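You operate a simulated robot arm through the tools that you are given. There is no shell and no other tool. Be economical: measure what you need, move in short steps, check, and stop when the job is done.

The job below is to be done with a simulated two-armed robot. You get a single attempt, and the scene is never put back.

JOB
Stack the test block marked "1 mA" from the top of the corner table on top of the test block labelled "7 mA". Then take the lid off the jar and lay it down on the top of the corner table. Then open the locker door, take the grey hood on the top of the corner table and put it away on the top shelf of the bench locker and shut the door again. Then push the notice case door shut. Then fetch the stub antenna from the right bench table and stand it on top of the red carton there. Then press the number four key two times. Then open the middle workbench drawer, fetch the box that says "screws" from the end of the cable table by the rails and set it in the inside of the middle workbench drawer, then shut the drawer. Do these in the order given. Set down upright: grey hood, stub antenna.
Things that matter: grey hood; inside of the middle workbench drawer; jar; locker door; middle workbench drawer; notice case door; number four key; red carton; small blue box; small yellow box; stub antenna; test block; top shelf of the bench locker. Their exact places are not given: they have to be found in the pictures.

Only the result counts: the job must be done as asked and must still hold three seconds after the hand-in. Knocking over, shifting, dropping, spilling or breaking anything else fails it. Lids that push on must go on centred and level and be pressed home; caps that screw on are set level and turned clockwise until they are tight.

ROBOT AND FRAMES
Two 7-joint arms with two-finger parallel grippers on one trunk, on a base that drives. Base frame: it is fixed to the floor where the robot stands at the start and does not move with it; the origin is under the middle of the robot, x ahead of it, y to its left, z up; the surface under the hand at the start is at about z = 0.8. Readings come in m, rad, newtons and seconds.
The left shoulder is at the start at [0.07, 0.177, 1.12], the right one opposite. With the tool pointing down near the work surface each hand reaches from about 0.28 to 0.72 m from the robot's upright axis, wherever it stands, measured 20 degrees to its own side. Places, roughly: grey hood (16x5x9 cm) [0.7, 0.1, 0.8]; inside of the middle workbench drawer [0.5, -7.8, 0.4]; jar [0.5, 0.25, 0.75]; locker door [-2.6, -1.8, 1]; middle workbench drawer [0.5, -7.8, 0.5]; notice case door [-3.5, 0.2, 1.5]; number four key [0.4, -6.6, 0.9]; red carton [-2, -3, 0.75]; small blue box, small yellow box [0.5, -7.25, 0.75]; stub antenna (4x4x8 cm) [-2, -3, 0.7]; test block [0.5, -0.25, 0.75]; top shelf of the bench locker (27x25 cm) [-2.58, -1.98, 1.02]. Payload 3.43 kg a hand.
The tool frame of a hand sits at the grasp point between the pads (the TCP): z along the fingers, y along the line on which they close. The tips reach 0.03 m beyond it. The gripper opens to 0.094 m. The fingers are 0.028 m wide and 0.01 m thick; the gripper's body (0.05 by 0.096 m) begins 0.055 m behind the TCP.
Orientation is that of the tool frame in the base frame, as a unit quaternion [w, x, y, z]. With the fingers straight down and closing along the base's y, the tool's x points along the base's -x, its y along +y and its z along -z.

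CONTROLS
- The arms move only by the tool step_arm. It takes "left_moves", "right_moves" or both (then of equal length, played together; a hand with none holds still); each is a list of rows, each an object (a shift or turn left out is 0, a gripper value left out holds the last) with "gripper": the opening in per cent of the stroke, from 0 (shut) to 100 (fully open); "offset": the shift along the base's x, y, z in m, a list of three; "dr": the turn, a rotation vector about the base's x, y, z in rad, a list of three. In form: [{"gripper": gripper, "offset": [x, y, z], "dr": [wx, wy, wz]}, ...]. A call has 1 to 20 rows; each row is the pose to reach, as a shift and turn from the pose commanded when the call began. Each row takes 0.2 s and may step no farther than 0.05 m and 0.15 rad from the row before; otherwise, or with a gripper value out of range, the whole call is refused. A pose out of reach is approached as far as the arm can. The call stops where the force on the tool passes 40 N (or 10 N more than at its start, if that is more) or the arm is blocked; 0.2 s more then pass. Each finger travels about 0.153 m/s and halts on what it meets, pressing with about 41 N; the grip force reading is that of the motor and also rises with nothing between the fingers. The clock runs only during rows and for 0.2 s after the last one: add rows that repeat a pose to give the fingers time. The reply holds the time, the measured pose of the TCP, the force on the tool along the base axes, the opening and the grip force, in the units named above and with some noise, with the torque about the TCP (base axes, N m) and any sound that the robot's microphone picked up.
- Cameras (640 x 400 px; columns grow to the right, rows downward): "scene" is now at [0.1346, -0.0016, 1.4215]; the picture's right is [-0.02, -1.00, 0.00], its down [-0.71, 0.01, -0.70] and it looks along [0.70, -0.01, -0.71] (base axes); focal length 256 px, centre (320, 200). "left" rides on the left gripper at [0.076, -0.014, -0.102] in its tool frame; the picture's right is [0.18, 0.98, 0.00], its down [-0.75, 0.14, -0.64] and it looks along [-0.63, 0.12, 0.77] (tool axes); focal length 243 px, centre (320, 200). "right" rides on the right gripper at [0.076, 0.014, -0.103] in its tool frame; the picture's right is [-0.18, 0.98, 0.00], its down [-0.75, -0.14, -0.64] and it looks along [-0.63, -0.12, 0.77] (tool axes); focal length 243 px, centre (320, 200).
- camera(camera): a new picture of that camera. It takes no simulated time.
- slide_trunk(by): slides the trunk up (or, below 0, down) by that many m; the arms and the scene camera ride with it, the base frame stays. It gives what a move gives, with no picture.
- steer(legs): drives the robot by 1 to 6 legs, each [ahead, turn to the left] in m and rad, along the robot's own axes; the way and the turn of a leg run together, so that a leg with both is an arc; at most 1.5 m and 3.142 rad a leg. The arms and the cameras ride along, it lands a little off, and it stops where it bumps. It gives what a move gives.
- pan_tilt(pan, tilt): turns the head with the scene camera to pan (to the left, within 1.501 rad either way) and tilt (down, from -0.506 to 1.204), counted from straight ahead of the robot. It gives what a move gives.
- pixel_to_xyz(camera, pixels): for up to 12 pixels [column, row] of the newest picture of that camera ("zoom" is the newest enlarged one), the place [x, y, z] in the base frame of the surface seen there, good to about 0.002 m. It takes no simulated time.
- zoom(camera, box): a new picture of the part [left, top, right, bottom] of that camera's present view, enlarged. It takes no simulated time.
- finish_job(): hands the job in; it is judged then, once.

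Go step by step. Measure first, check grasps and placings, and put right what went wrong. The budget is 145 turns and 190 pictures, counting those below and the enlarged ones. Unless the task says otherwise, let go and move clear before handing in, and close with one line.

The tools are called as name(argument=value, ...) on one line, values as JSON. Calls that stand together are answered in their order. step_arm: Moves the arms, as the interface text tells. Its arguments: {"type":"object","properties":{"left_moves":{"type":"array","items":{"type":"object","properties":{"gripper":{"type":"number"},"offset":{"type":"array","items":{"type":"number"}},"dr":{"type":"array","items":{"type":"number"}}}}},"right_moves":{"type":"array","items":{"type":"object","properties":{"gripper":{"type":"number"},"offset":{"type":"array","items":{"type":"number"}},"dr":{"type":"array","items":{"type":"number"}}}}}},"required":[]} The other tools are called the same way: slide_trunk (by) slides the trunk up or down; steer (legs) drives the base; pan_tilt (pan, tilt) turns the head that bears the scene camera; camera (camera) takes a picture; pixel_to_xyz (camera, pixels) gives the place of the surface under pixels of a picture; zoom (camera, box) takes an enlarged picture of a part of a camera's view; finish_job () hands the job in.

At the start:

```text
time: 0.0
left_tcp_pos: [0.4924, 0.1587, 1.1494]
left_tcp_rot: [0.0, 0.0, 1.0, 0.0]
left_force: [-0.2, -0.4, 0.4]
left_ft_torque: [0.0, 0.01, 0.03]
left_opening: 0.0941
left_grip_force: 0.1
right_tcp_pos: [0.3829, -0.1843, 1.0932]
right_tcp_rot: [0.002, 0.0, 1.0, 0.0]
right_force: [0.7, 0.4, 0.2]
right_ft_torque: [-0.01, 0.01, 0.0]
right_opening: 0.094
right_grip_force: 0.0
trunk travel left (down, up): [-0.7, 0.14]
robot x, y, heading: [-0.0011, -0.001, -0.002]
head pan, tilt: [-0.017, 0.792]
```

scene: 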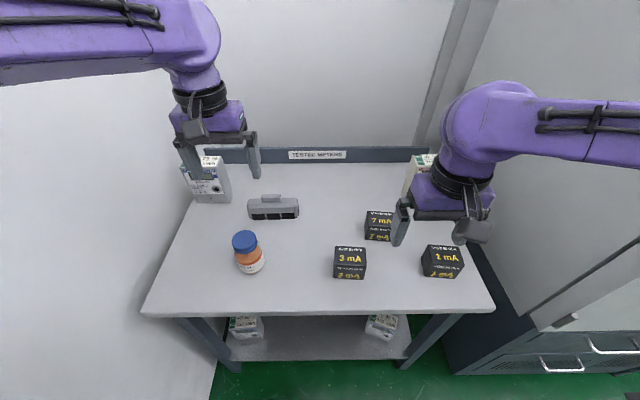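
right: 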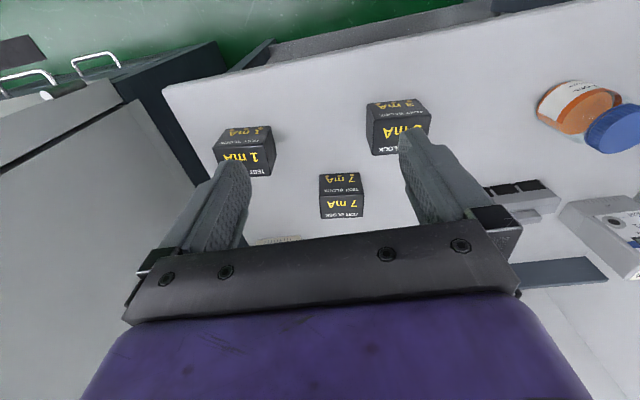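
left: 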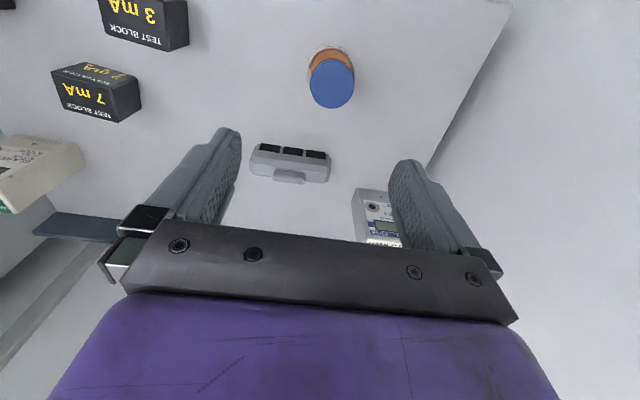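

The scene shows the blocks "1 mA" (~442,261), "7 mA" (~378,226), "3 mA" (350,262), the jar (248,250) and the hood (273,207). I'll zoom in and measure.

zoom(camera="scene", box=[320, 190, 480, 290])

pixel_to_xyz(camera="scene", pixels=[[428, 246], [458, 248], [463, 264], [424, 262], [443, 254], [367, 212], [392, 213], [378, 220], [366, 227], [391, 229], [400, 280]])

zoom(camera="scene", box=[200, 180, 320, 280])

```text
4.00 times, centred on (400, 240) of scene
```

zoom: 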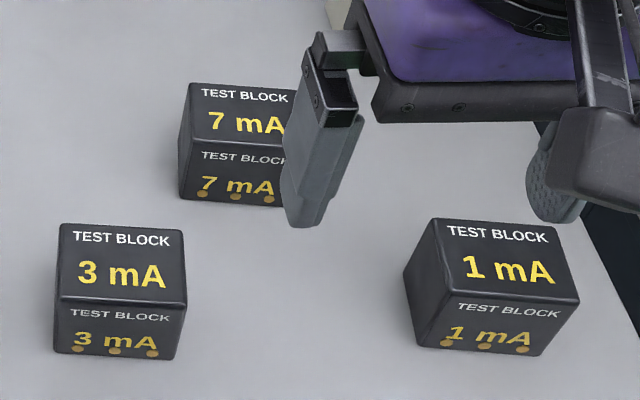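

```text
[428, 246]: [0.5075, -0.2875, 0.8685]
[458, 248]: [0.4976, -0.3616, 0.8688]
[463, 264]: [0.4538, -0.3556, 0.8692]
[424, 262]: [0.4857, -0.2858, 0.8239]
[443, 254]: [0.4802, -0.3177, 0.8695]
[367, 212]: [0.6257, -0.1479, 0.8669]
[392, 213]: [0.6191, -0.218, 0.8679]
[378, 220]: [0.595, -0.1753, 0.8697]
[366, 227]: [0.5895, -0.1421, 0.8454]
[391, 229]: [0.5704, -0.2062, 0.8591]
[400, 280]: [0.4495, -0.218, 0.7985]
```

```text
4.00 times, centred on (260, 230) of scene
```

zoom: 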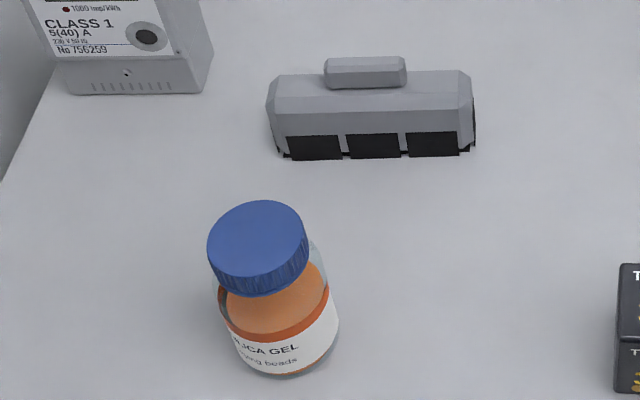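

The 1 mA block is about 7.5 cm wide and slightly yawed. I'll measure the block corners precisely in a zoom.

zoom(camera="scene", box=[360, 200, 480, 280])

zoom(camera="right", box=[200, 90, 440, 240])

```text
5.00 times, centred on (420, 240) of scene
```

zoom: 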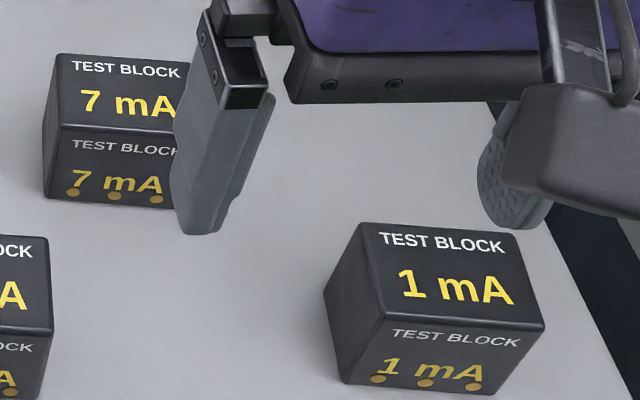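

```text
2.67 times, centred on (320, 165) of right
```

zoom: 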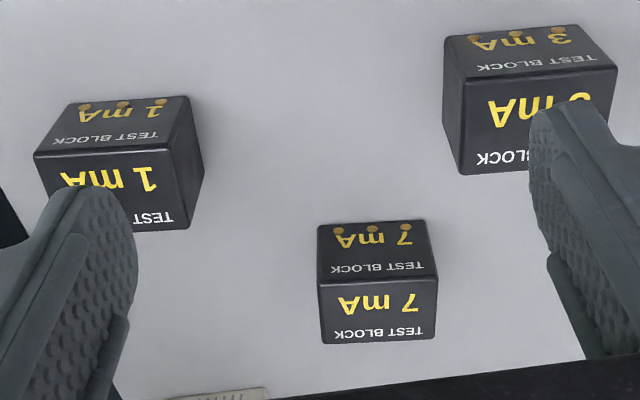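

I'll get the top corners of both blocks.

pixel_to_xyz(camera="zoom", pixels=[[320, 284], [436, 280], [434, 336], [324, 340], [377, 310]])

pixel_to_xyz(camera="scene", pixels=[[433, 245.5], [463, 247.5], [468, 264], [437, 261.5], [373, 211.5], [373, 223.5]])

```text
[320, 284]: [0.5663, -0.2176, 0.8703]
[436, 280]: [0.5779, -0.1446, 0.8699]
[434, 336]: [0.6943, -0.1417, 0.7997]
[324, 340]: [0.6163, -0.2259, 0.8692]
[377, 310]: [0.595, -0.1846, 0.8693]
```

```text
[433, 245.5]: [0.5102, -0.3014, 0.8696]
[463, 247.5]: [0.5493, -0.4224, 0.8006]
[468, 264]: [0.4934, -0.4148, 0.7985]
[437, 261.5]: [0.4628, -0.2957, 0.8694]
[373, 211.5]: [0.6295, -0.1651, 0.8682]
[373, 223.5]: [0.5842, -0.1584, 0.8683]
```

The 1 mA block centre is about (0.481, -0.3245) with yaw about -0.12. The 7 mA centre is about (0.597, -0.185) with yaw about -0.16. I'll bring the right hand above the 1 mA block.

step_arm(right_moves=[{"gripper": 100, "offset": [0.02, -0.028, -0.02], "dr": [0, 0, -0.03]}, {"offset": [0.04, -0.056, -0.04], "dr": [0, 0, -0.06]}, {"offset": [0.06, -0.084, -0.06], "dr": [0, 0, -0.09]}, {"offset": [0.08, -0.112, -0.08], "dr": [0, 0, -0.12]}, {"offset": [0.098, -0.14, -0.1], "dr": [0, 0, -0.12]}, {"offset": [0.098, -0.14, -0.14], "dr": [0, 0, -0.12]}, {"offset": [0.098, -0.14, -0.14], "dr": [0, 0, -0.12]}])

camera(camera="right")

camera(camera="scene")

```text
time: 1.6
left_tcp_pos: [0.4903, 0.158, 1.1487]
left_tcp_rot: [0.0, 0.0, 1.0, 0.0]
left_force: [-0.5, -0.7, -0.5]
left_ft_torque: [0.02, 0.0, 0.0]
left_opening: 0.0941
left_grip_force: 0.0
right_tcp_pos: [0.481, -0.3261, 0.9513]
right_tcp_rot: [0.001, 0.06, 0.998, 0.0]
right_force: [-0.1, 0.4, 0.2]
right_ft_torque: [0.02, -0.02, -0.03]
right_opening: 0.0941
right_grip_force: 0.0
trunk travel left (down, up): [-0.7, 0.14]
robot x, y, heading: [-0.0024, 0.0032, -0.001]
head pan, tilt: [-0.017, 0.792]
```

```text
182 pictures are left
```

right: 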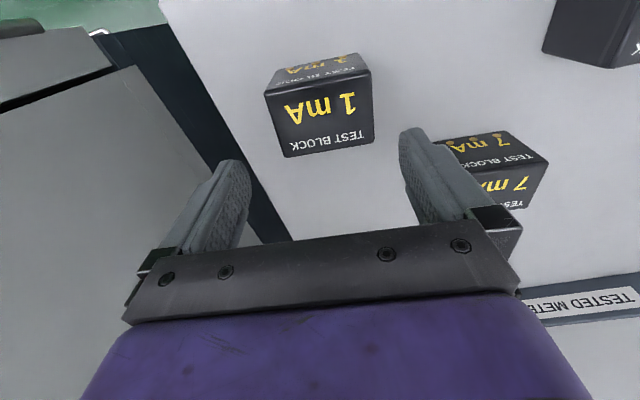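

```text
181 pictures are left
```

scene: 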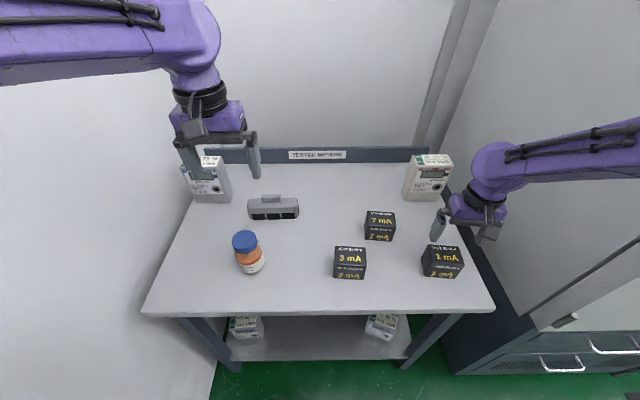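

The block is right beneath the gripper. I'll measure its top corners with this camera.

pixel_to_xyz(camera="right", pixels=[[267, 98], [371, 77], [372, 142], [287, 155], [319, 115], [440, 145], [520, 205], [544, 168], [452, 155]])

zoom(camera="scene", box=[340, 200, 480, 290])

```text
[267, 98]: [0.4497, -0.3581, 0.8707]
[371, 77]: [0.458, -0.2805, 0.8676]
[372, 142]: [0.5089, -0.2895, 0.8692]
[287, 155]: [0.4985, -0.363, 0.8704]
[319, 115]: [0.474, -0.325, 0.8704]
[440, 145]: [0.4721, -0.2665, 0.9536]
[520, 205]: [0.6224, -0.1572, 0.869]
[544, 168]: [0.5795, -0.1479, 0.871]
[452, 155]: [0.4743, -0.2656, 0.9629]
```

```text
4.44 times, centred on (410, 245) of scene
```

zoom: 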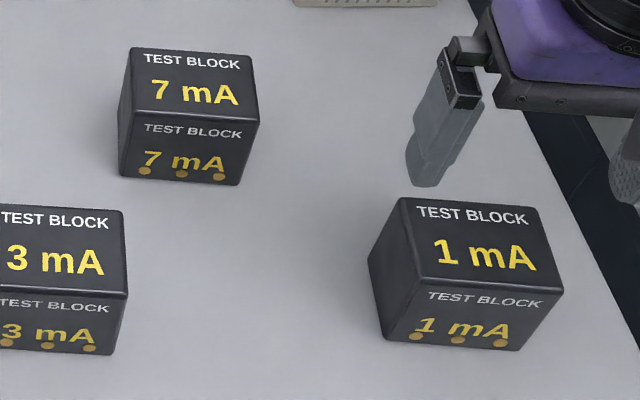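

pixel_to_xyz(camera="zoom", pixels=[[136, 52], [247, 58], [255, 117], [137, 110], [190, 85]])

step_arm(right_moves=[{"offset": [-0.001, 0.003, -0.035], "dr": [0, 0, -0.01]}, {"offset": [-0.001, 0.003, -0.07], "dr": [0, 0, -0.01]}, {"offset": [-0.001, 0.003, -0.107], "dr": [0, 0, -0.01]}, {"offset": [-0.001, 0.003, -0.107], "dr": [0, 0, -0.01]}, {"gripper": 0, "offset": [-0.001, 0.003, -0.107], "dr": [0, 0, -0.01]}, {"gripper": 0, "offset": [-0.001, 0.003, -0.107], "dr": [0, 0, -0.01]}, {"gripper": 0, "offset": [-0.001, 0.003, -0.107], "dr": [0, 0, -0.01]}])

```text
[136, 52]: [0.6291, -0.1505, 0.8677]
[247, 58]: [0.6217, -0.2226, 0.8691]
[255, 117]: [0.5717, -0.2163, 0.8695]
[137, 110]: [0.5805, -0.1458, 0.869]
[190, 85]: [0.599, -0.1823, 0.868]
```

```text
time: 3.2
left_tcp_pos: [0.492, 0.1581, 1.1497]
left_tcp_rot: [0.0, 0.0, 1.0, 0.001]
left_force: [1.2, -1.1, 0.0]
left_ft_torque: [-0.04, 0.01, 0.01]
left_opening: 0.0938
left_grip_force: 0.0
right_tcp_pos: [0.482, -0.3222, 0.8414]
right_tcp_rot: [0.0, 0.065, 0.998, 0.001]
right_force: [0.7, -0.2, -0.7]
right_ft_torque: [0.02, -0.04, 0.0]
right_opening: 0.0842
right_grip_force: 40.6
trunk travel left (down, up): [-0.7, 0.14]
robot x, y, heading: [0.0004, 0.0028, -0.003]
head pan, tilt: [-0.017, 0.792]
```

The grip reads 40.6 N at 8.4 cm. I'll lift a little and check.

step_arm(right_moves=[{"offset": [0, 0, 0.04]}, {"offset": [0, 0, 0.08]}, {"offset": [0, 0, 0.12]}, {"offset": [0, 0, 0.12]}])

camera(camera="right")

zoom(camera="scene", box=[340, 170, 500, 290])

```text
time: 4.2
left_tcp_pos: [0.4919, 0.1574, 1.1491]
left_tcp_rot: [0.001, -0.001, 1.0, 0.001]
left_force: [-0.7, 0.4, 0.2]
left_ft_torque: [0.0, 0.02, -0.01]
left_opening: 0.0941
left_grip_force: 0.1
right_tcp_pos: [0.4784, -0.3211, 0.9663]
right_tcp_rot: [0.001, 0.064, 0.998, 0.001]
right_force: [0.3, 0.1, -3.6]
right_ft_torque: [0.01, -0.02, 0.01]
right_opening: 0.0841
right_grip_force: 41.1
trunk travel left (down, up): [-0.7, 0.14]
robot x, y, heading: [0.0, 0.0063, 0.0]
head pan, tilt: [-0.017, 0.792]
```

```text
179 pictures are left
```

right: 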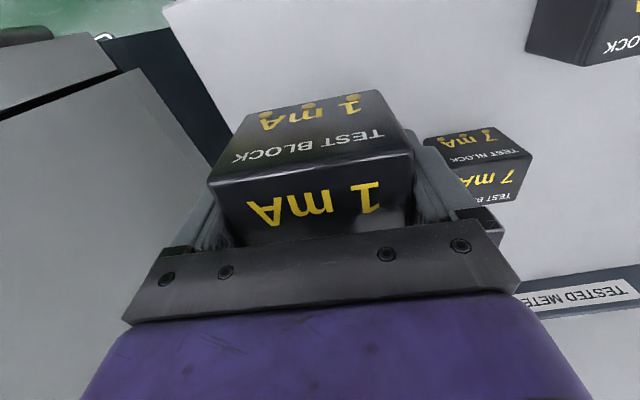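

```text
3.33 times, centred on (420, 230) of scene
```

zoom: 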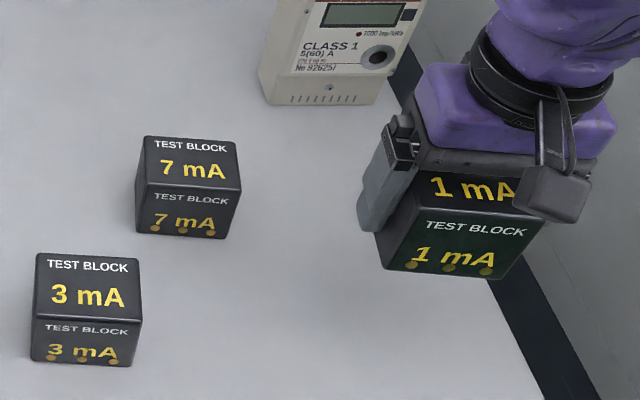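

The block is held level. I'll measure the held block and the 7 mA block in the same picture.

pixel_to_xyz(camera="right", pixels=[[213, 190], [408, 157], [310, 174], [310, 165], [450, 168], [530, 158], [512, 197], [485, 180]])

step_arm(right_moves=[{"offset": [0.024, 0.028, 0.02]}, {"offset": [0.048, 0.056, 0.03]}, {"offset": [0.072, 0.084, 0.03]}, {"offset": [0.096, 0.112, 0.03]}, {"offset": [0.119, 0.1385, 0.03]}, {"offset": [0.119, 0.1385, 0.03]}, {"offset": [0.119, 0.1385, 0.03]}])

camera(camera="right")

zoom(camera="scene", box=[320, 160, 460, 260])

```text
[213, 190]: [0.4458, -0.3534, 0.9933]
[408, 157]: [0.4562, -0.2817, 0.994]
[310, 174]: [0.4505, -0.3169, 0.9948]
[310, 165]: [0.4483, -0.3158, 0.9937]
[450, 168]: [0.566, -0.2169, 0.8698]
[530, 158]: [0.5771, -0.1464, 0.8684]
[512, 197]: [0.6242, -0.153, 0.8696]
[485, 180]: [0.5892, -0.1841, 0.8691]
```

```text
time: 5.8
left_tcp_pos: [0.4912, 0.1583, 1.1482]
left_tcp_rot: [0.0, 0.0, 1.0, 0.001]
left_force: [0.5, -0.4, 0.2]
left_ft_torque: [-0.03, 0.0, -0.01]
left_opening: 0.094
left_grip_force: 0.1
right_tcp_pos: [0.5992, -0.1832, 0.9985]
right_tcp_rot: [0.0, 0.065, 0.998, 0.001]
right_force: [-0.3, -0.5, -3.4]
right_ft_torque: [0.03, 0.02, 0.0]
right_opening: 0.0846
right_grip_force: 40.6
trunk travel left (down, up): [-0.7, 0.14]
robot x, y, heading: [-0.0055, -0.0006, 0.004]
head pan, tilt: [-0.017, 0.792]
```

```text
177 pictures are left
```

right: 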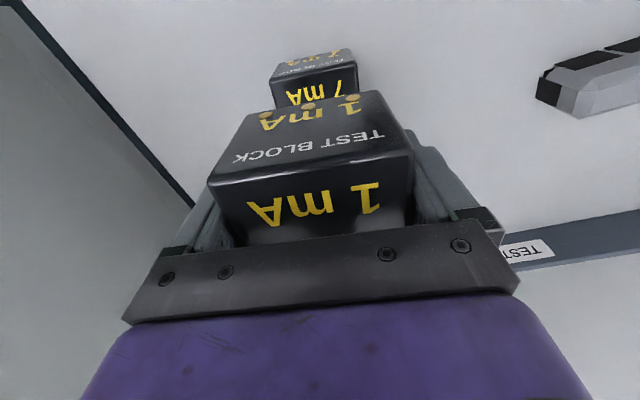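

```text
4.00 times, centred on (390, 210) of scene
```

zoom: 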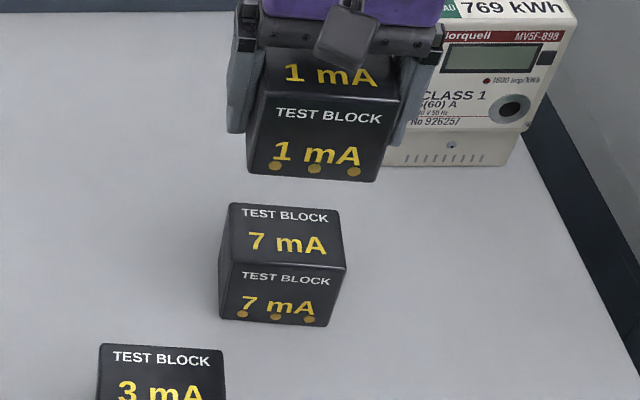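

Relative measures say the target TCP is (0.599, -0.185), and the current yaw already matches. I'll lower to just above the 7 mA block.

step_arm(right_moves=[{"offset": [0, -0.002, -0.03]}, {"offset": [0, -0.002, -0.06]}, {"offset": [0, -0.002, -0.076]}, {"offset": [0, -0.002, -0.076]}])

zoom(camera="scene", box=[320, 160, 460, 260])

camera(camera="right")

```text
time: 6.8
left_tcp_pos: [0.4924, 0.1582, 1.1495]
left_tcp_rot: [-0.001, -0.001, 1.0, 0.0]
left_force: [0.3, 0.5, 0.7]
left_ft_torque: [-0.01, 0.0, -0.03]
left_opening: 0.094
left_grip_force: 0.0
right_tcp_pos: [0.5999, -0.1846, 0.9194]
right_tcp_rot: [0.0, 0.064, 0.998, 0.001]
right_force: [0.0, 0.2, -3.3]
right_ft_torque: [0.01, -0.01, 0.01]
right_opening: 0.0841
right_grip_force: 40.7
trunk travel left (down, up): [-0.7, 0.14]
robot x, y, heading: [0.0017, 0.0001, -0.003]
head pan, tilt: [-0.017, 0.792]
```

```text
4.00 times, centred on (390, 210) of scene
```

zoom: 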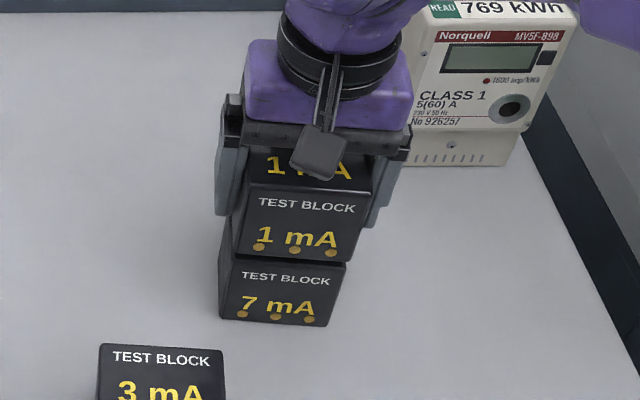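

```text
174 pictures are left
```

right: 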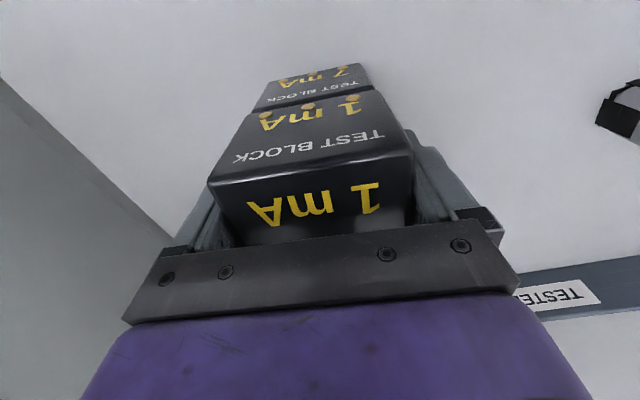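

I'll measure the alignment of the two front faces.

pixel_to_xyz(camera="right", pixels=[[252, 115], [371, 97], [258, 103], [367, 85], [312, 98], [312, 92]])

pixel_to_xyz(camera="scene", pixels=[[369, 219], [397, 222], [367, 228], [395, 230]])

zoom(camera="right", box=[230, 50, 390, 150])

```text
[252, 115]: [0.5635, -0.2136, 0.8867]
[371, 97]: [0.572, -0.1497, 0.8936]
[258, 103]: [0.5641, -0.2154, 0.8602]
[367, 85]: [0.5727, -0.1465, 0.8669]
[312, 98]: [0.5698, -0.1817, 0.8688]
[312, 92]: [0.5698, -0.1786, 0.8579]
```

```text
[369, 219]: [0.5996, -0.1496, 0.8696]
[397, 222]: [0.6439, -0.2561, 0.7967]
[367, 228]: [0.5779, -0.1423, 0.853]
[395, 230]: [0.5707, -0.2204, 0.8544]
```

```text
4.00 times, centred on (310, 100) of right
```

zoom: 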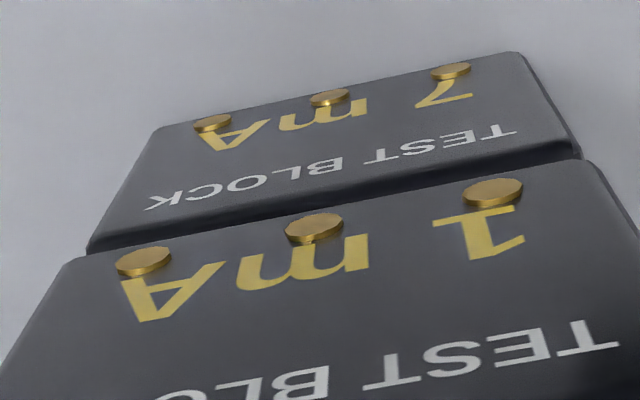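

It's well aligned. I'll lower it the last 8 mm and release.

step_arm(right_moves=[{"offset": [0, 0, -0.005]}, {"offset": [0, 0, -0.009]}, {"offset": [0, 0, -0.009]}])

zoom(camera="right", box=[230, 50, 390, 150])

```text
time: 7.6
left_tcp_pos: [0.4905, 0.1586, 1.149]
left_tcp_rot: [0.0, 0.0, 1.0, 0.0]
left_force: [0.5, 0.9, -0.3]
left_ft_torque: [0.01, 0.0, 0.0]
left_opening: 0.0942
left_grip_force: 0.0
right_tcp_pos: [0.5999, -0.1842, 0.9123]
right_tcp_rot: [0.001, 0.064, 0.998, 0.0]
right_force: [0.4, -0.1, 2.4]
right_ft_torque: [-0.21, 0.14, 0.09]
right_opening: 0.0842
right_grip_force: 41.3
trunk travel left (down, up): [-0.7, 0.14]
robot x, y, heading: [0.0005, 0.0022, 0.0]
head pan, tilt: [-0.017, 0.792]
```

```text
4.00 times, centred on (310, 100) of right
```

zoom: 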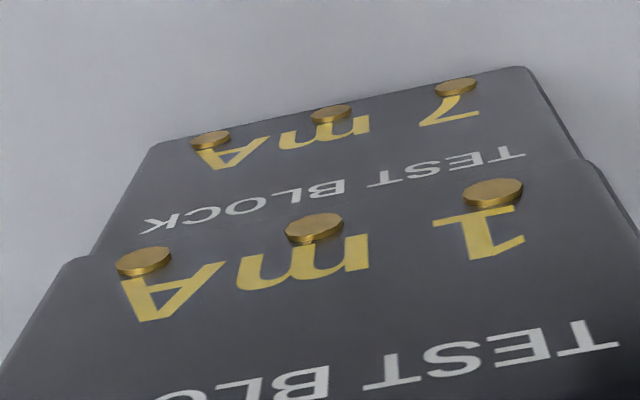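

Contact is made. I'll open and rise straight up.

step_arm(right_moves=[{"gripper": 100}, {"gripper": 100}, {"offset": [0, 0, 0.04]}, {"offset": [0, 0, 0.09]}, {"offset": [0, 0, 0.13]}, {"offset": [-0.05, -0.01, 0.13]}, {"offset": [-0.1, -0.02, 0.13]}, {"offset": [-0.14, -0.04, 0.13]}, {"offset": [-0.18, -0.06, 0.13]}])

camera(camera="scene")

zoom(camera="scene", box=[200, 180, 320, 280])

zoom(camera="left", box=[240, 20, 420, 200])

```text
refused: row 6 steps farther than a row can; nothing moved
```

```text
171 pictures are left
```

scene: 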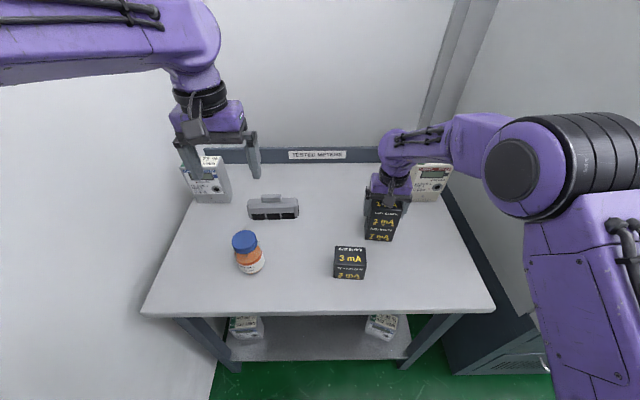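

```text
4.00 times, centred on (260, 230) of scene
```

zoom: 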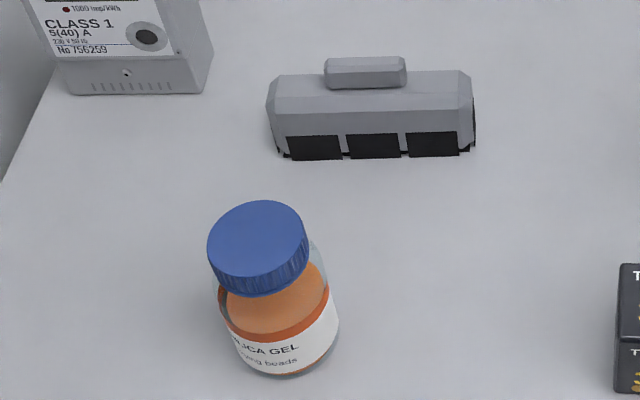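

```text
2.22 times, centred on (330, 110) of left
```

zoom: 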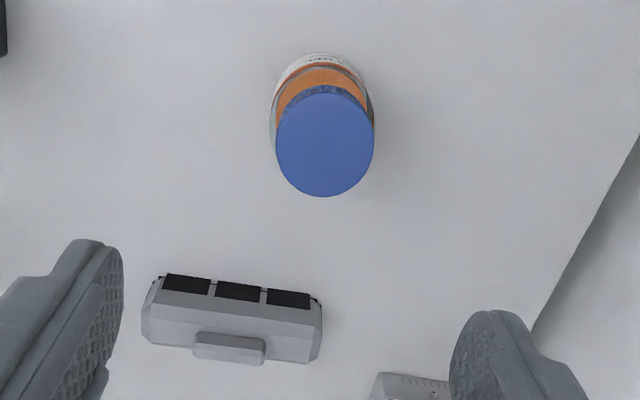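

The call was refused for step size. I'll redo it with smaller steps and measure the lid in the left zoom.

step_arm(right_moves=[{"gripper": 100}, {"gripper": 100}, {"offset": [0, 0, 0.04]}, {"offset": [0, 0, 0.09]}, {"offset": [0, 0, 0.13]}, {"offset": [-0.045, -0.01, 0.13]}, {"offset": [-0.09, -0.02, 0.13]}, {"offset": [-0.13, -0.04, 0.13]}, {"offset": [-0.17, -0.06, 0.13]}])

pixel_to_xyz(camera="zoom", pixels=[[325, 142], [279, 142], [371, 142], [325, 98], [325, 192], [325, 80], [325, 60], [144, 310], [320, 322], [162, 345], [308, 362], [230, 350]])

camera(camera="scene")

pixel_to_xyz(camera="scene", pixels=[[244, 239], [236, 240], [253, 240], [250, 256], [250, 266], [250, 275], [273, 203], [273, 196], [252, 214], [296, 214]])

```text
time: 9.6
left_tcp_pos: [0.4901, 0.1544, 1.1504]
left_tcp_rot: [0.001, 0.001, 1.0, 0.001]
left_force: [0.6, -0.9, -0.1]
left_ft_torque: [0.06, 0.0, -0.04]
left_opening: 0.0941
left_grip_force: 0.0
right_tcp_pos: [0.4269, -0.2478, 1.0418]
right_tcp_rot: [0.001, 0.064, 0.998, 0.003]
right_force: [0.0, -0.3, -0.2]
right_ft_torque: [0.03, 0.02, 0.0]
right_opening: 0.0936
right_grip_force: 0.1
trunk travel left (down, up): [-0.7, 0.14]
robot x, y, heading: [0.0002, 0.0007, -0.004]
head pan, tilt: [-0.017, 0.792]
```

```text
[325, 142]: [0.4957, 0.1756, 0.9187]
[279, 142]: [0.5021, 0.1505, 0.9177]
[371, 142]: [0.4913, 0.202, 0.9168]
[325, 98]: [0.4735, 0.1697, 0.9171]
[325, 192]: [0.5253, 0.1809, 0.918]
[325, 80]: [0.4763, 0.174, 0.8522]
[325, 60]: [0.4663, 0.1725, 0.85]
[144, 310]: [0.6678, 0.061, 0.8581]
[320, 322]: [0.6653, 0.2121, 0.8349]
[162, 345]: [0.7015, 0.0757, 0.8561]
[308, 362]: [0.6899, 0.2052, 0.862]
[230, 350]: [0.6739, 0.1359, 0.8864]
```

```text
168 pictures are left
```

scene: 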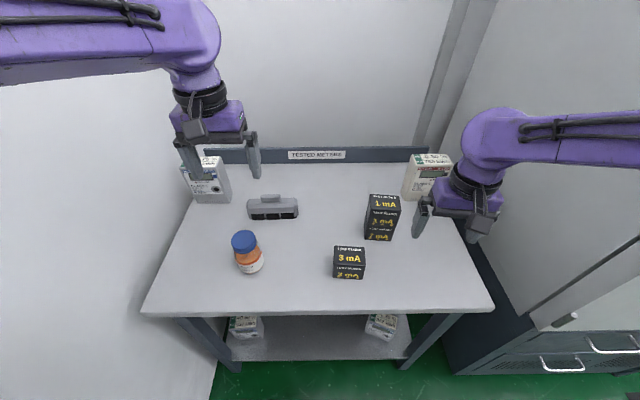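

```text
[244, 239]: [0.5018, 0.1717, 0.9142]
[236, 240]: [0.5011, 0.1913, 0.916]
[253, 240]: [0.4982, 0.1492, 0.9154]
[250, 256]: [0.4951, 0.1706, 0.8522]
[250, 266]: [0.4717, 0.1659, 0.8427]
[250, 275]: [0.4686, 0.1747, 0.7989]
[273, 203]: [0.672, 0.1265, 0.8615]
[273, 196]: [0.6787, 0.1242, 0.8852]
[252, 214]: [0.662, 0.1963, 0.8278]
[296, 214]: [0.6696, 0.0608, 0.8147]
```

The stack stands well (381, 215). The lid is about 5.4 cm across, top z≈0.917, centre (0.500, 0.173). I'll bring the left hand over it.

step_arm(left_moves=[{"gripper": 100, "offset": [0.004, 0.006, -0.04]}, {"offset": [0.008, 0.014, -0.08]}, {"offset": [0.009, 0.016, -0.12]}, {"offset": [0.009, 0.016, -0.16]}, {"offset": [0.009, 0.016, -0.17]}, {"offset": [0.009, 0.016, -0.17]}])

camera(camera="left")

zoom(camera="scene", box=[180, 150, 340, 290])

```text
time: 11.0
left_tcp_pos: [0.5004, 0.174, 0.9786]
left_tcp_rot: [0.0, 0.0, 1.0, 0.001]
left_force: [0.6, 0.5, 0.5]
left_ft_torque: [0.01, 0.0, 0.03]
left_opening: 0.0936
left_grip_force: 0.0
right_tcp_pos: [0.4297, -0.2454, 1.0429]
right_tcp_rot: [0.001, 0.064, 0.998, 0.001]
right_force: [0.3, -0.5, -1.0]
right_ft_torque: [0.04, 0.04, 0.0]
right_opening: 0.0938
right_grip_force: 0.1
trunk travel left (down, up): [-0.7, 0.14]
robot x, y, heading: [-0.0014, 0.0034, 0.001]
head pan, tilt: [-0.017, 0.792]
```

```text
167 pictures are left
```

left: 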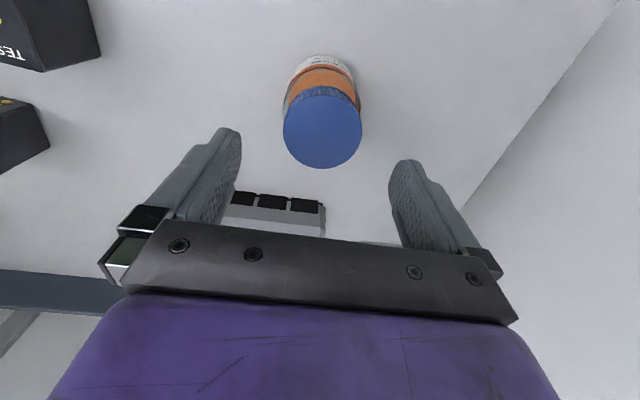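

```text
2.86 times, centred on (260, 220) of scene
```

zoom: 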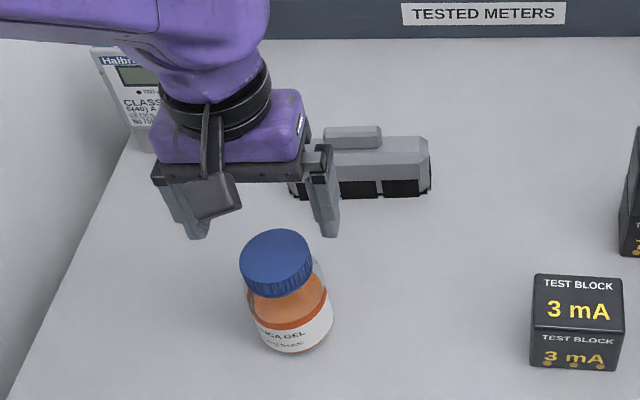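

pixel_to_xyz(camera="left", pixels=[[322, 128], [285, 128], [359, 128], [322, 91], [322, 164], [322, 76], [310, 62]])

step_arm(left_moves=[{"offset": [-0.001, -0.001, -0.03]}, {"offset": [-0.001, -0.001, -0.06]}, {"offset": [-0.001, -0.001, -0.06]}])

camera(camera="left")

```text
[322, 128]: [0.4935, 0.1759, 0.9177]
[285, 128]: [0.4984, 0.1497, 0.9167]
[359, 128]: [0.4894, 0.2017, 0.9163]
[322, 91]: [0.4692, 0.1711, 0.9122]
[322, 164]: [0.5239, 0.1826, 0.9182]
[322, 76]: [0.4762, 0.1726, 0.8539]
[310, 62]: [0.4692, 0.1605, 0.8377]
```

```text
time: 11.8
left_tcp_pos: [0.4984, 0.1738, 0.9202]
left_tcp_rot: [0.001, 0.0, 1.0, 0.0]
left_force: [0.7, -0.6, 0.2]
left_ft_torque: [-0.03, 0.0, 0.04]
left_opening: 0.0941
left_grip_force: 0.2
right_tcp_pos: [0.4289, -0.2456, 1.0419]
right_tcp_rot: [0.0, 0.063, 0.998, 0.0]
right_force: [-0.3, -0.4, -0.2]
right_ft_torque: [0.01, -0.02, 0.0]
right_opening: 0.0941
right_grip_force: 0.1
trunk travel left (down, up): [-0.7, 0.14]
robot x, y, heading: [-0.0016, 0.0016, 0.001]
head pan, tilt: [-0.017, 0.792]
```

```text
165 pictures are left
```

left: 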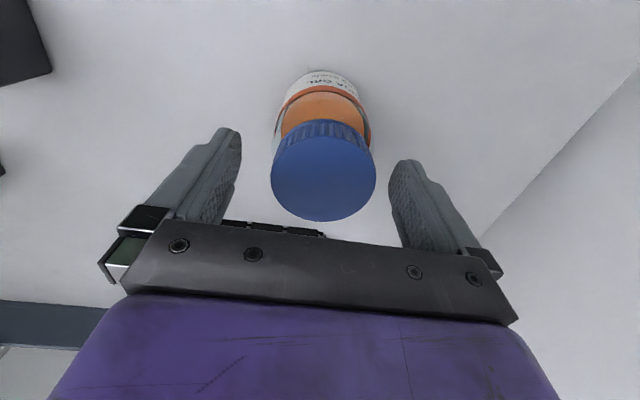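

The lid sits between the fingers. I'll close and do a gentle lift test of 1 cm.

step_arm(left_moves=[{"offset": [-0.001, 0.002, -0.003], "gripper": 0}, {"offset": [-0.001, 0.002, -0.003], "gripper": 0}, {"offset": [-0.001, 0.002, -0.003], "gripper": 0}, {"offset": [-0.001, 0.002, 0.002], "gripper": 0}, {"offset": [-0.001, 0.002, 0.007], "gripper": 0}, {"offset": [-0.001, 0.002, 0.007], "gripper": 0}])

camera(camera="left")

zoom(camera="scene", box=[200, 190, 320, 290])

```text
time: 13.2
left_tcp_pos: [0.4991, 0.1767, 0.9248]
left_tcp_rot: [-0.001, 0.0, 1.0, 0.0]
left_force: [-0.3, 0.8, -2.5]
left_ft_torque: [0.04, 0.05, -0.01]
left_opening: 0.056
left_grip_force: 41.1
right_tcp_pos: [0.4288, -0.2448, 1.0416]
right_tcp_rot: [0.0, 0.064, 0.998, 0.001]
right_force: [-0.8, 0.4, -0.4]
right_ft_torque: [-0.01, 0.01, -0.01]
right_opening: 0.0939
right_grip_force: 0.0
trunk travel left (down, up): [-0.7, 0.14]
robot x, y, heading: [-0.001, 0.0014, -0.003]
head pan, tilt: [-0.017, 0.792]
```

```text
164 pictures are left
```

left: 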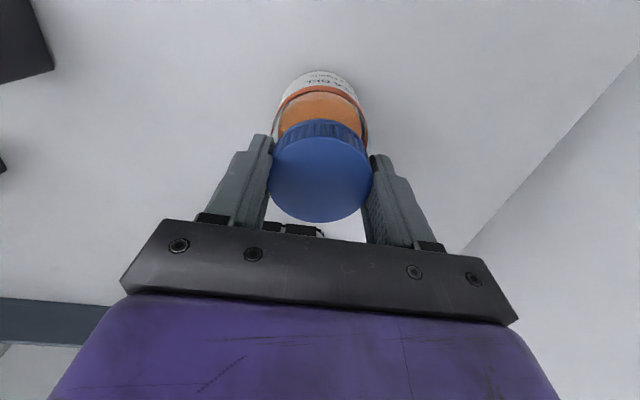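

```text
4.00 times, centred on (260, 240) of scene
```

zoom: 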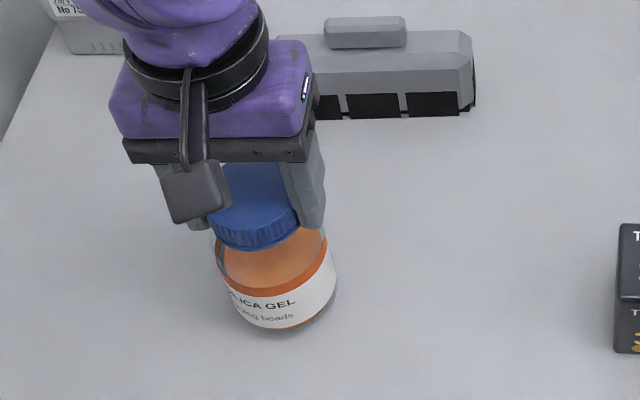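

The whole jar lifts (‑2.5 N), so the lid is screwed or tight. I'll set it back down keeping the grip, and yaw the right hand so it can hold the jar body.

step_arm(left_moves=[{"offset": [0, 0, -0.004]}, {"offset": [0, 0, -0.0085]}, {"offset": [0, 0, -0.0085]}, {"offset": [0, 0, -0.0085]}, {"offset": [0, 0, -0.0085]}, {"offset": [0, 0, -0.0085]}, {"offset": [0, 0, -0.0085]}, {"offset": [0, 0, -0.0085]}], right_moves=[{"dr": [0, 0, 0.1325]}, {"dr": [0, 0, 0.265]}, {"dr": [0, 0, 0.3975]}, {"dr": [0, 0, 0.53]}, {"dr": [0, 0, 0.6625]}, {"dr": [0, 0, 0.795]}, {"dr": [0, 0, 0.9275]}, {"dr": [0, 0, 1.06]}])

```text
time: 15.0
left_tcp_pos: [0.4987, 0.1765, 0.9195]
left_tcp_rot: [0.003, 0.0, 1.0, 0.001]
left_force: [9.0, 6.3, 35.8]
left_ft_torque: [0.55, -0.31, -0.06]
left_opening: 0.0557
left_grip_force: 40.9
right_tcp_pos: [0.4265, -0.2471, 1.0409]
right_tcp_rot: [0.0, -0.451, 0.893, 0.0]
right_force: [0.6, -0.4, -0.2]
right_ft_torque: [0.01, -0.01, 0.01]
right_opening: 0.094
right_grip_force: 0.2
trunk travel left (down, up): [-0.7, 0.14]
robot x, y, heading: [-0.0006, 0.0013, 0.002]
head pan, tilt: [-0.017, 0.792]
```

The left hand presses at 36 N, so I'll relieve it by about 1.5 mm while the right hand travels and tilts to its pre-approach.

step_arm(left_moves=[{"offset": [0, 0, 0.0015]}, {"offset": [0, 0, 0.0015]}, {"offset": [0, 0, 0.0015]}, {"offset": [0, 0, 0.0015]}, {"offset": [0, 0, 0.0015]}, {"offset": [0, 0, 0.0015]}, {"offset": [0, 0, 0.0015]}, {"offset": [0, 0, 0.0015]}, {"offset": [0, 0, 0.0015]}, {"offset": [0, 0, 0.0015]}], right_moves=[{"offset": [-0.005, 0.04, 0.0], "dr": [0.0656, -0.0492, 0]}, {"offset": [-0.01, 0.08, 0.0], "dr": [0.1312, -0.0984, 0]}, {"offset": [-0.01, 0.12, 0.0], "dr": [0.1968, -0.1476, 0]}, {"offset": [-0.01, 0.16, 0.0], "dr": [0.2624, -0.1968, 0]}, {"offset": [-0.01, 0.2, -0.01], "dr": [0.328, -0.246, 0]}, {"offset": [-0.005, 0.24, -0.03], "dr": [0.3936, -0.2952, 0]}, {"offset": [0, 0.275, -0.055], "dr": [0.4592, -0.3444, 0]}, {"offset": [0.005, 0.305, -0.08], "dr": [0.5248, -0.3936, 0]}, {"offset": [0.01, 0.33, -0.105], "dr": [0.5904, -0.4428, 0]}, {"offset": [0.0135, 0.344, -0.12], "dr": [0.656, -0.492, 0]}])

camera(camera="scene")

camera(camera="right")

```text
time: 17.2
left_tcp_pos: [0.4972, 0.1761, 0.9194]
left_tcp_rot: [0.0, -0.001, 1.0, 0.0]
left_force: [-2.0, -2.1, 5.7]
left_ft_torque: [-0.3, 0.29, 0.02]
left_opening: 0.0558
left_grip_force: 40.4
right_tcp_pos: [0.4402, 0.1006, 0.919]
right_tcp_rot: [0.358, -0.412, 0.819, 0.179]
right_force: [0.6, 0.4, -0.1]
right_ft_torque: [0.01, 0.0, 0.01]
right_opening: 0.0938
right_grip_force: 0.0
trunk travel left (down, up): [-0.7, 0.14]
robot x, y, heading: [0.0022, 0.0034, 0.004]
head pan, tilt: [-0.017, 0.792]
```

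```text
162 pictures are left
```

scene: 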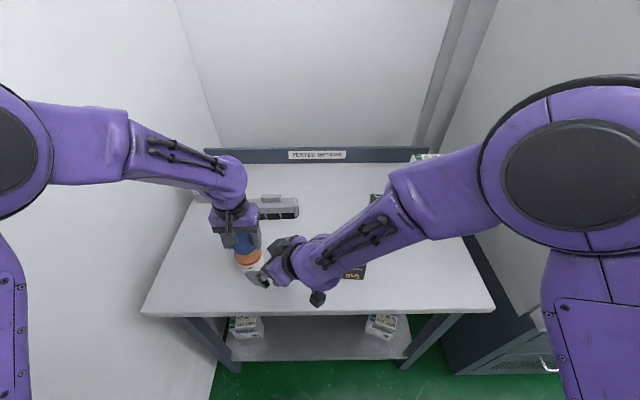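

```text
161 pictures are left
```

right: 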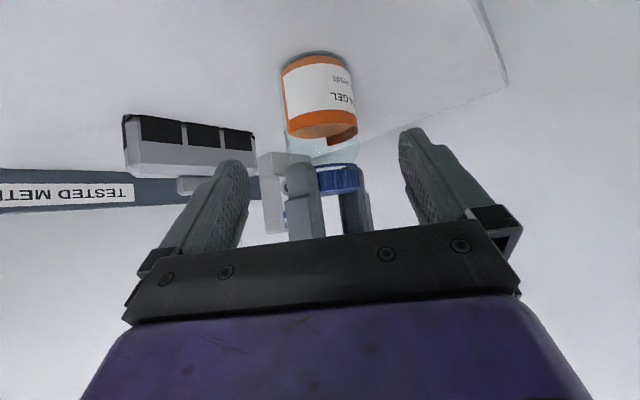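

The right hand is in its pre-approach with the jar centred (320,100). To clear the right palm I'll turn the left hand and jar by +0.5, then measure the body.

step_arm(left_moves=[{"offset": [0, 0, 0.001], "dr": [0, 0, 0.125]}, {"offset": [0, 0, 0.001], "dr": [0, 0, 0.25]}, {"offset": [0, 0, 0.001], "dr": [0, 0, 0.375]}, {"offset": [0, 0, 0.001], "dr": [0, 0, 0.5]}, {"offset": [0, 0, 0.001], "dr": [0, 0, 0.5]}])

camera(camera="right")

pixel_to_xyz(camera="right", pixels=[[289, 100], [320, 100], [350, 100], [320, 68], [320, 125], [285, 65]])

```text
time: 18.4
left_tcp_pos: [0.4972, 0.176, 0.9204]
left_tcp_rot: [0.001, -0.249, 0.969, 0.0]
left_force: [-0.4, 1.7, 4.3]
left_ft_torque: [0.12, 0.22, 0.03]
left_opening: 0.0554
left_grip_force: 41.1
right_tcp_pos: [0.4389, 0.1031, 0.92]
right_tcp_rot: [0.359, -0.411, 0.819, 0.178]
right_force: [0.0, 0.7, -0.1]
right_ft_torque: [0.02, 0.0, 0.03]
right_opening: 0.0939
right_grip_force: 0.1
trunk travel left (down, up): [-0.7, 0.14]
robot x, y, heading: [0.0015, -0.0004, -0.003]
head pan, tilt: [-0.017, 0.792]
```

```text
160 pictures are left
```

right: 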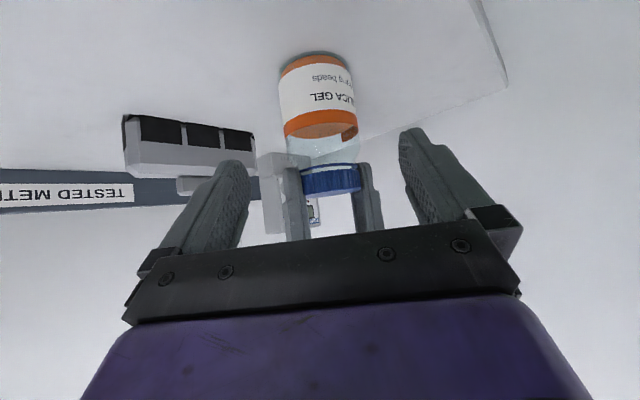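

```text
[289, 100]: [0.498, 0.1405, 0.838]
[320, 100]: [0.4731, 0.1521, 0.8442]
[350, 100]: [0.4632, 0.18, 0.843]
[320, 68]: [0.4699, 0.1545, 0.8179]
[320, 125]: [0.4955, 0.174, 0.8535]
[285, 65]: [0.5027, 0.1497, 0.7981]
```

The body axis is around (0.497, 0.176). I'll slide the right hand in around the jar body.

step_arm(right_moves=[{"offset": [0.0125, 0.016, -0.019]}, {"offset": [0.025, 0.0315, -0.038]}, {"offset": [0.0375, 0.0475, -0.057]}, {"offset": [0.0495, 0.063, -0.076]}, {"offset": [0.0495, 0.063, -0.076]}])

camera(camera="right")

camera(camera="left")

```text
time: 19.6
left_tcp_pos: [0.4979, 0.1754, 0.9201]
left_tcp_rot: [0.001, -0.247, 0.969, 0.0]
left_force: [7.4, 3.6, 3.7]
left_ft_torque: [0.25, 0.12, 0.36]
left_opening: 0.0557
left_grip_force: 41.0
right_tcp_pos: [0.4962, 0.1569, 0.8491]
right_tcp_rot: [0.36, -0.404, 0.821, 0.181]
right_force: [-8.2, -3.1, 4.3]
right_ft_torque: [0.17, -0.56, -0.18]
right_opening: 0.0939
right_grip_force: 0.0
trunk travel left (down, up): [-0.7, 0.14]
robot x, y, heading: [-0.0002, 0.0003, -0.001]
head pan, tilt: [-0.017, 0.792]
```

```text
159 pictures are left
```

right: 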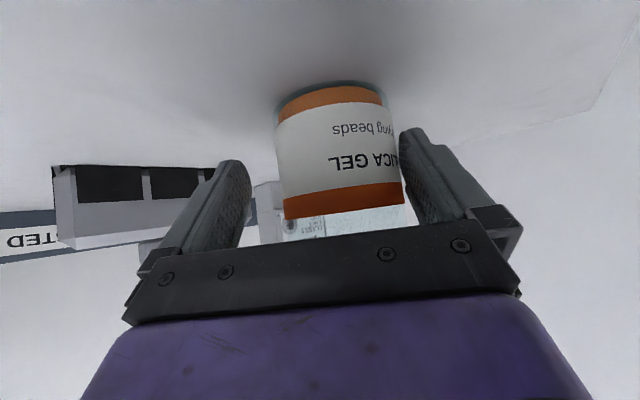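

```text
158 pictures are left
```

left: 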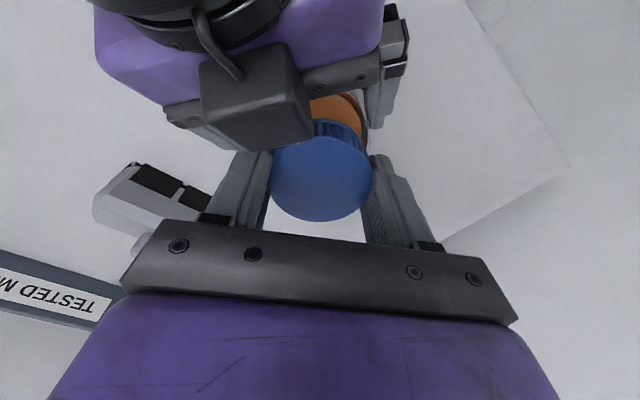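

There's contact: the right finger side touches the jar and the hand is pushed ~1 cm sideways. I'll check what the box at (255,100) in the left view is.

pixel_to_xyz(camera="left", pixels=[[250, 75], [260, 120], [300, 140], [215, 130], [200, 150], [350, 80], [330, 100], [322, 170], [280, 180]])

pixel_to_xyz(camera="right", pixels=[[285, 150], [335, 150], [395, 150], [410, 150], [240, 190]])

zoom(camera="left", box=[160, 40, 420, 240])

```text
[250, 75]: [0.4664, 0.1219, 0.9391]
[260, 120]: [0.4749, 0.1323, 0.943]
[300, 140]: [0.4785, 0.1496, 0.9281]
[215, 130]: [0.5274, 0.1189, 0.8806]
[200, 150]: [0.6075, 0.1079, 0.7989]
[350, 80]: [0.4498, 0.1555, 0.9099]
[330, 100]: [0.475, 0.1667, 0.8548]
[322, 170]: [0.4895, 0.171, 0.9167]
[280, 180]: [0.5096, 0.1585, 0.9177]
```

```text
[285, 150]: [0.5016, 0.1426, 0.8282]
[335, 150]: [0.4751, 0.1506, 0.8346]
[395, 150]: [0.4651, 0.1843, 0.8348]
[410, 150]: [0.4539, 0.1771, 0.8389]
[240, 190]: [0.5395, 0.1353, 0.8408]
```

```text
2.00 times, centred on (290, 140) of left
```

zoom: 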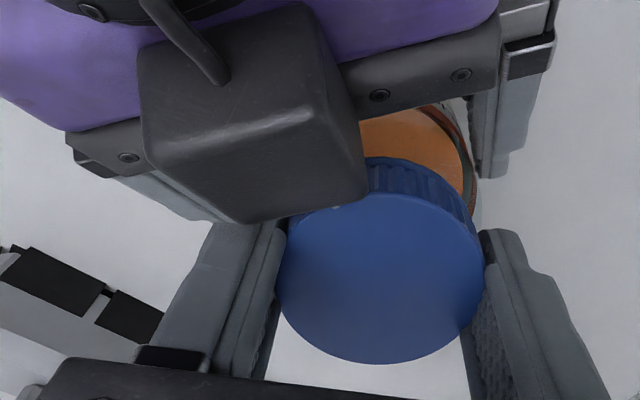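

A box on top of the right gripper (corner at [0.479, 0.150, 0.928]) touches the left finger. I'll back out, flatten the right hand by 0.15 rad, and grip farther toward the tips.

step_arm(right_moves=[{"offset": [-0.013, -0.0175, 0.02]}, {"offset": [-0.026, -0.035, 0.041]}, {"offset": [-0.0336, -0.0455, 0.0355], "dr": [0.12, -0.09, 0]}, {"offset": [-0.0336, -0.0455, 0.0355], "dr": [0.12, -0.09, 0]}])

camera(camera="right")

camera(camera="left")

```text
time: 20.6
left_tcp_pos: [0.4965, 0.1755, 0.9212]
left_tcp_rot: [0.002, -0.247, 0.969, -0.001]
left_force: [-0.4, 0.1, 9.5]
left_ft_torque: [0.15, 0.06, 0.03]
left_opening: 0.0555
left_grip_force: 40.7
right_tcp_pos: [0.4548, 0.1175, 0.8817]
right_tcp_rot: [0.419, -0.398, 0.789, 0.209]
right_force: [0.8, -0.6, 0.2]
right_ft_torque: [0.01, 0.0, 0.0]
right_opening: 0.0938
right_grip_force: 0.1
trunk travel left (down, up): [-0.7, 0.14]
robot x, y, heading: [-0.0016, -0.0022, -0.0]
head pan, tilt: [-0.017, 0.792]
```

```text
156 pictures are left
```

right: 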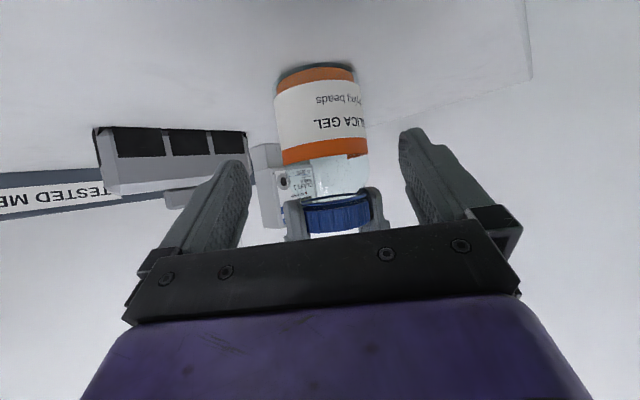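

```text
155 pictures are left
```

left: 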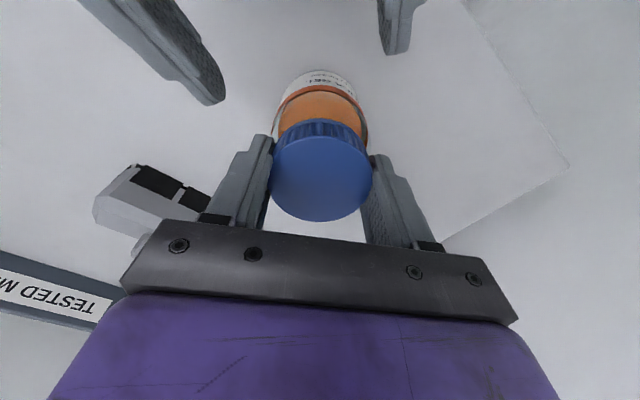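

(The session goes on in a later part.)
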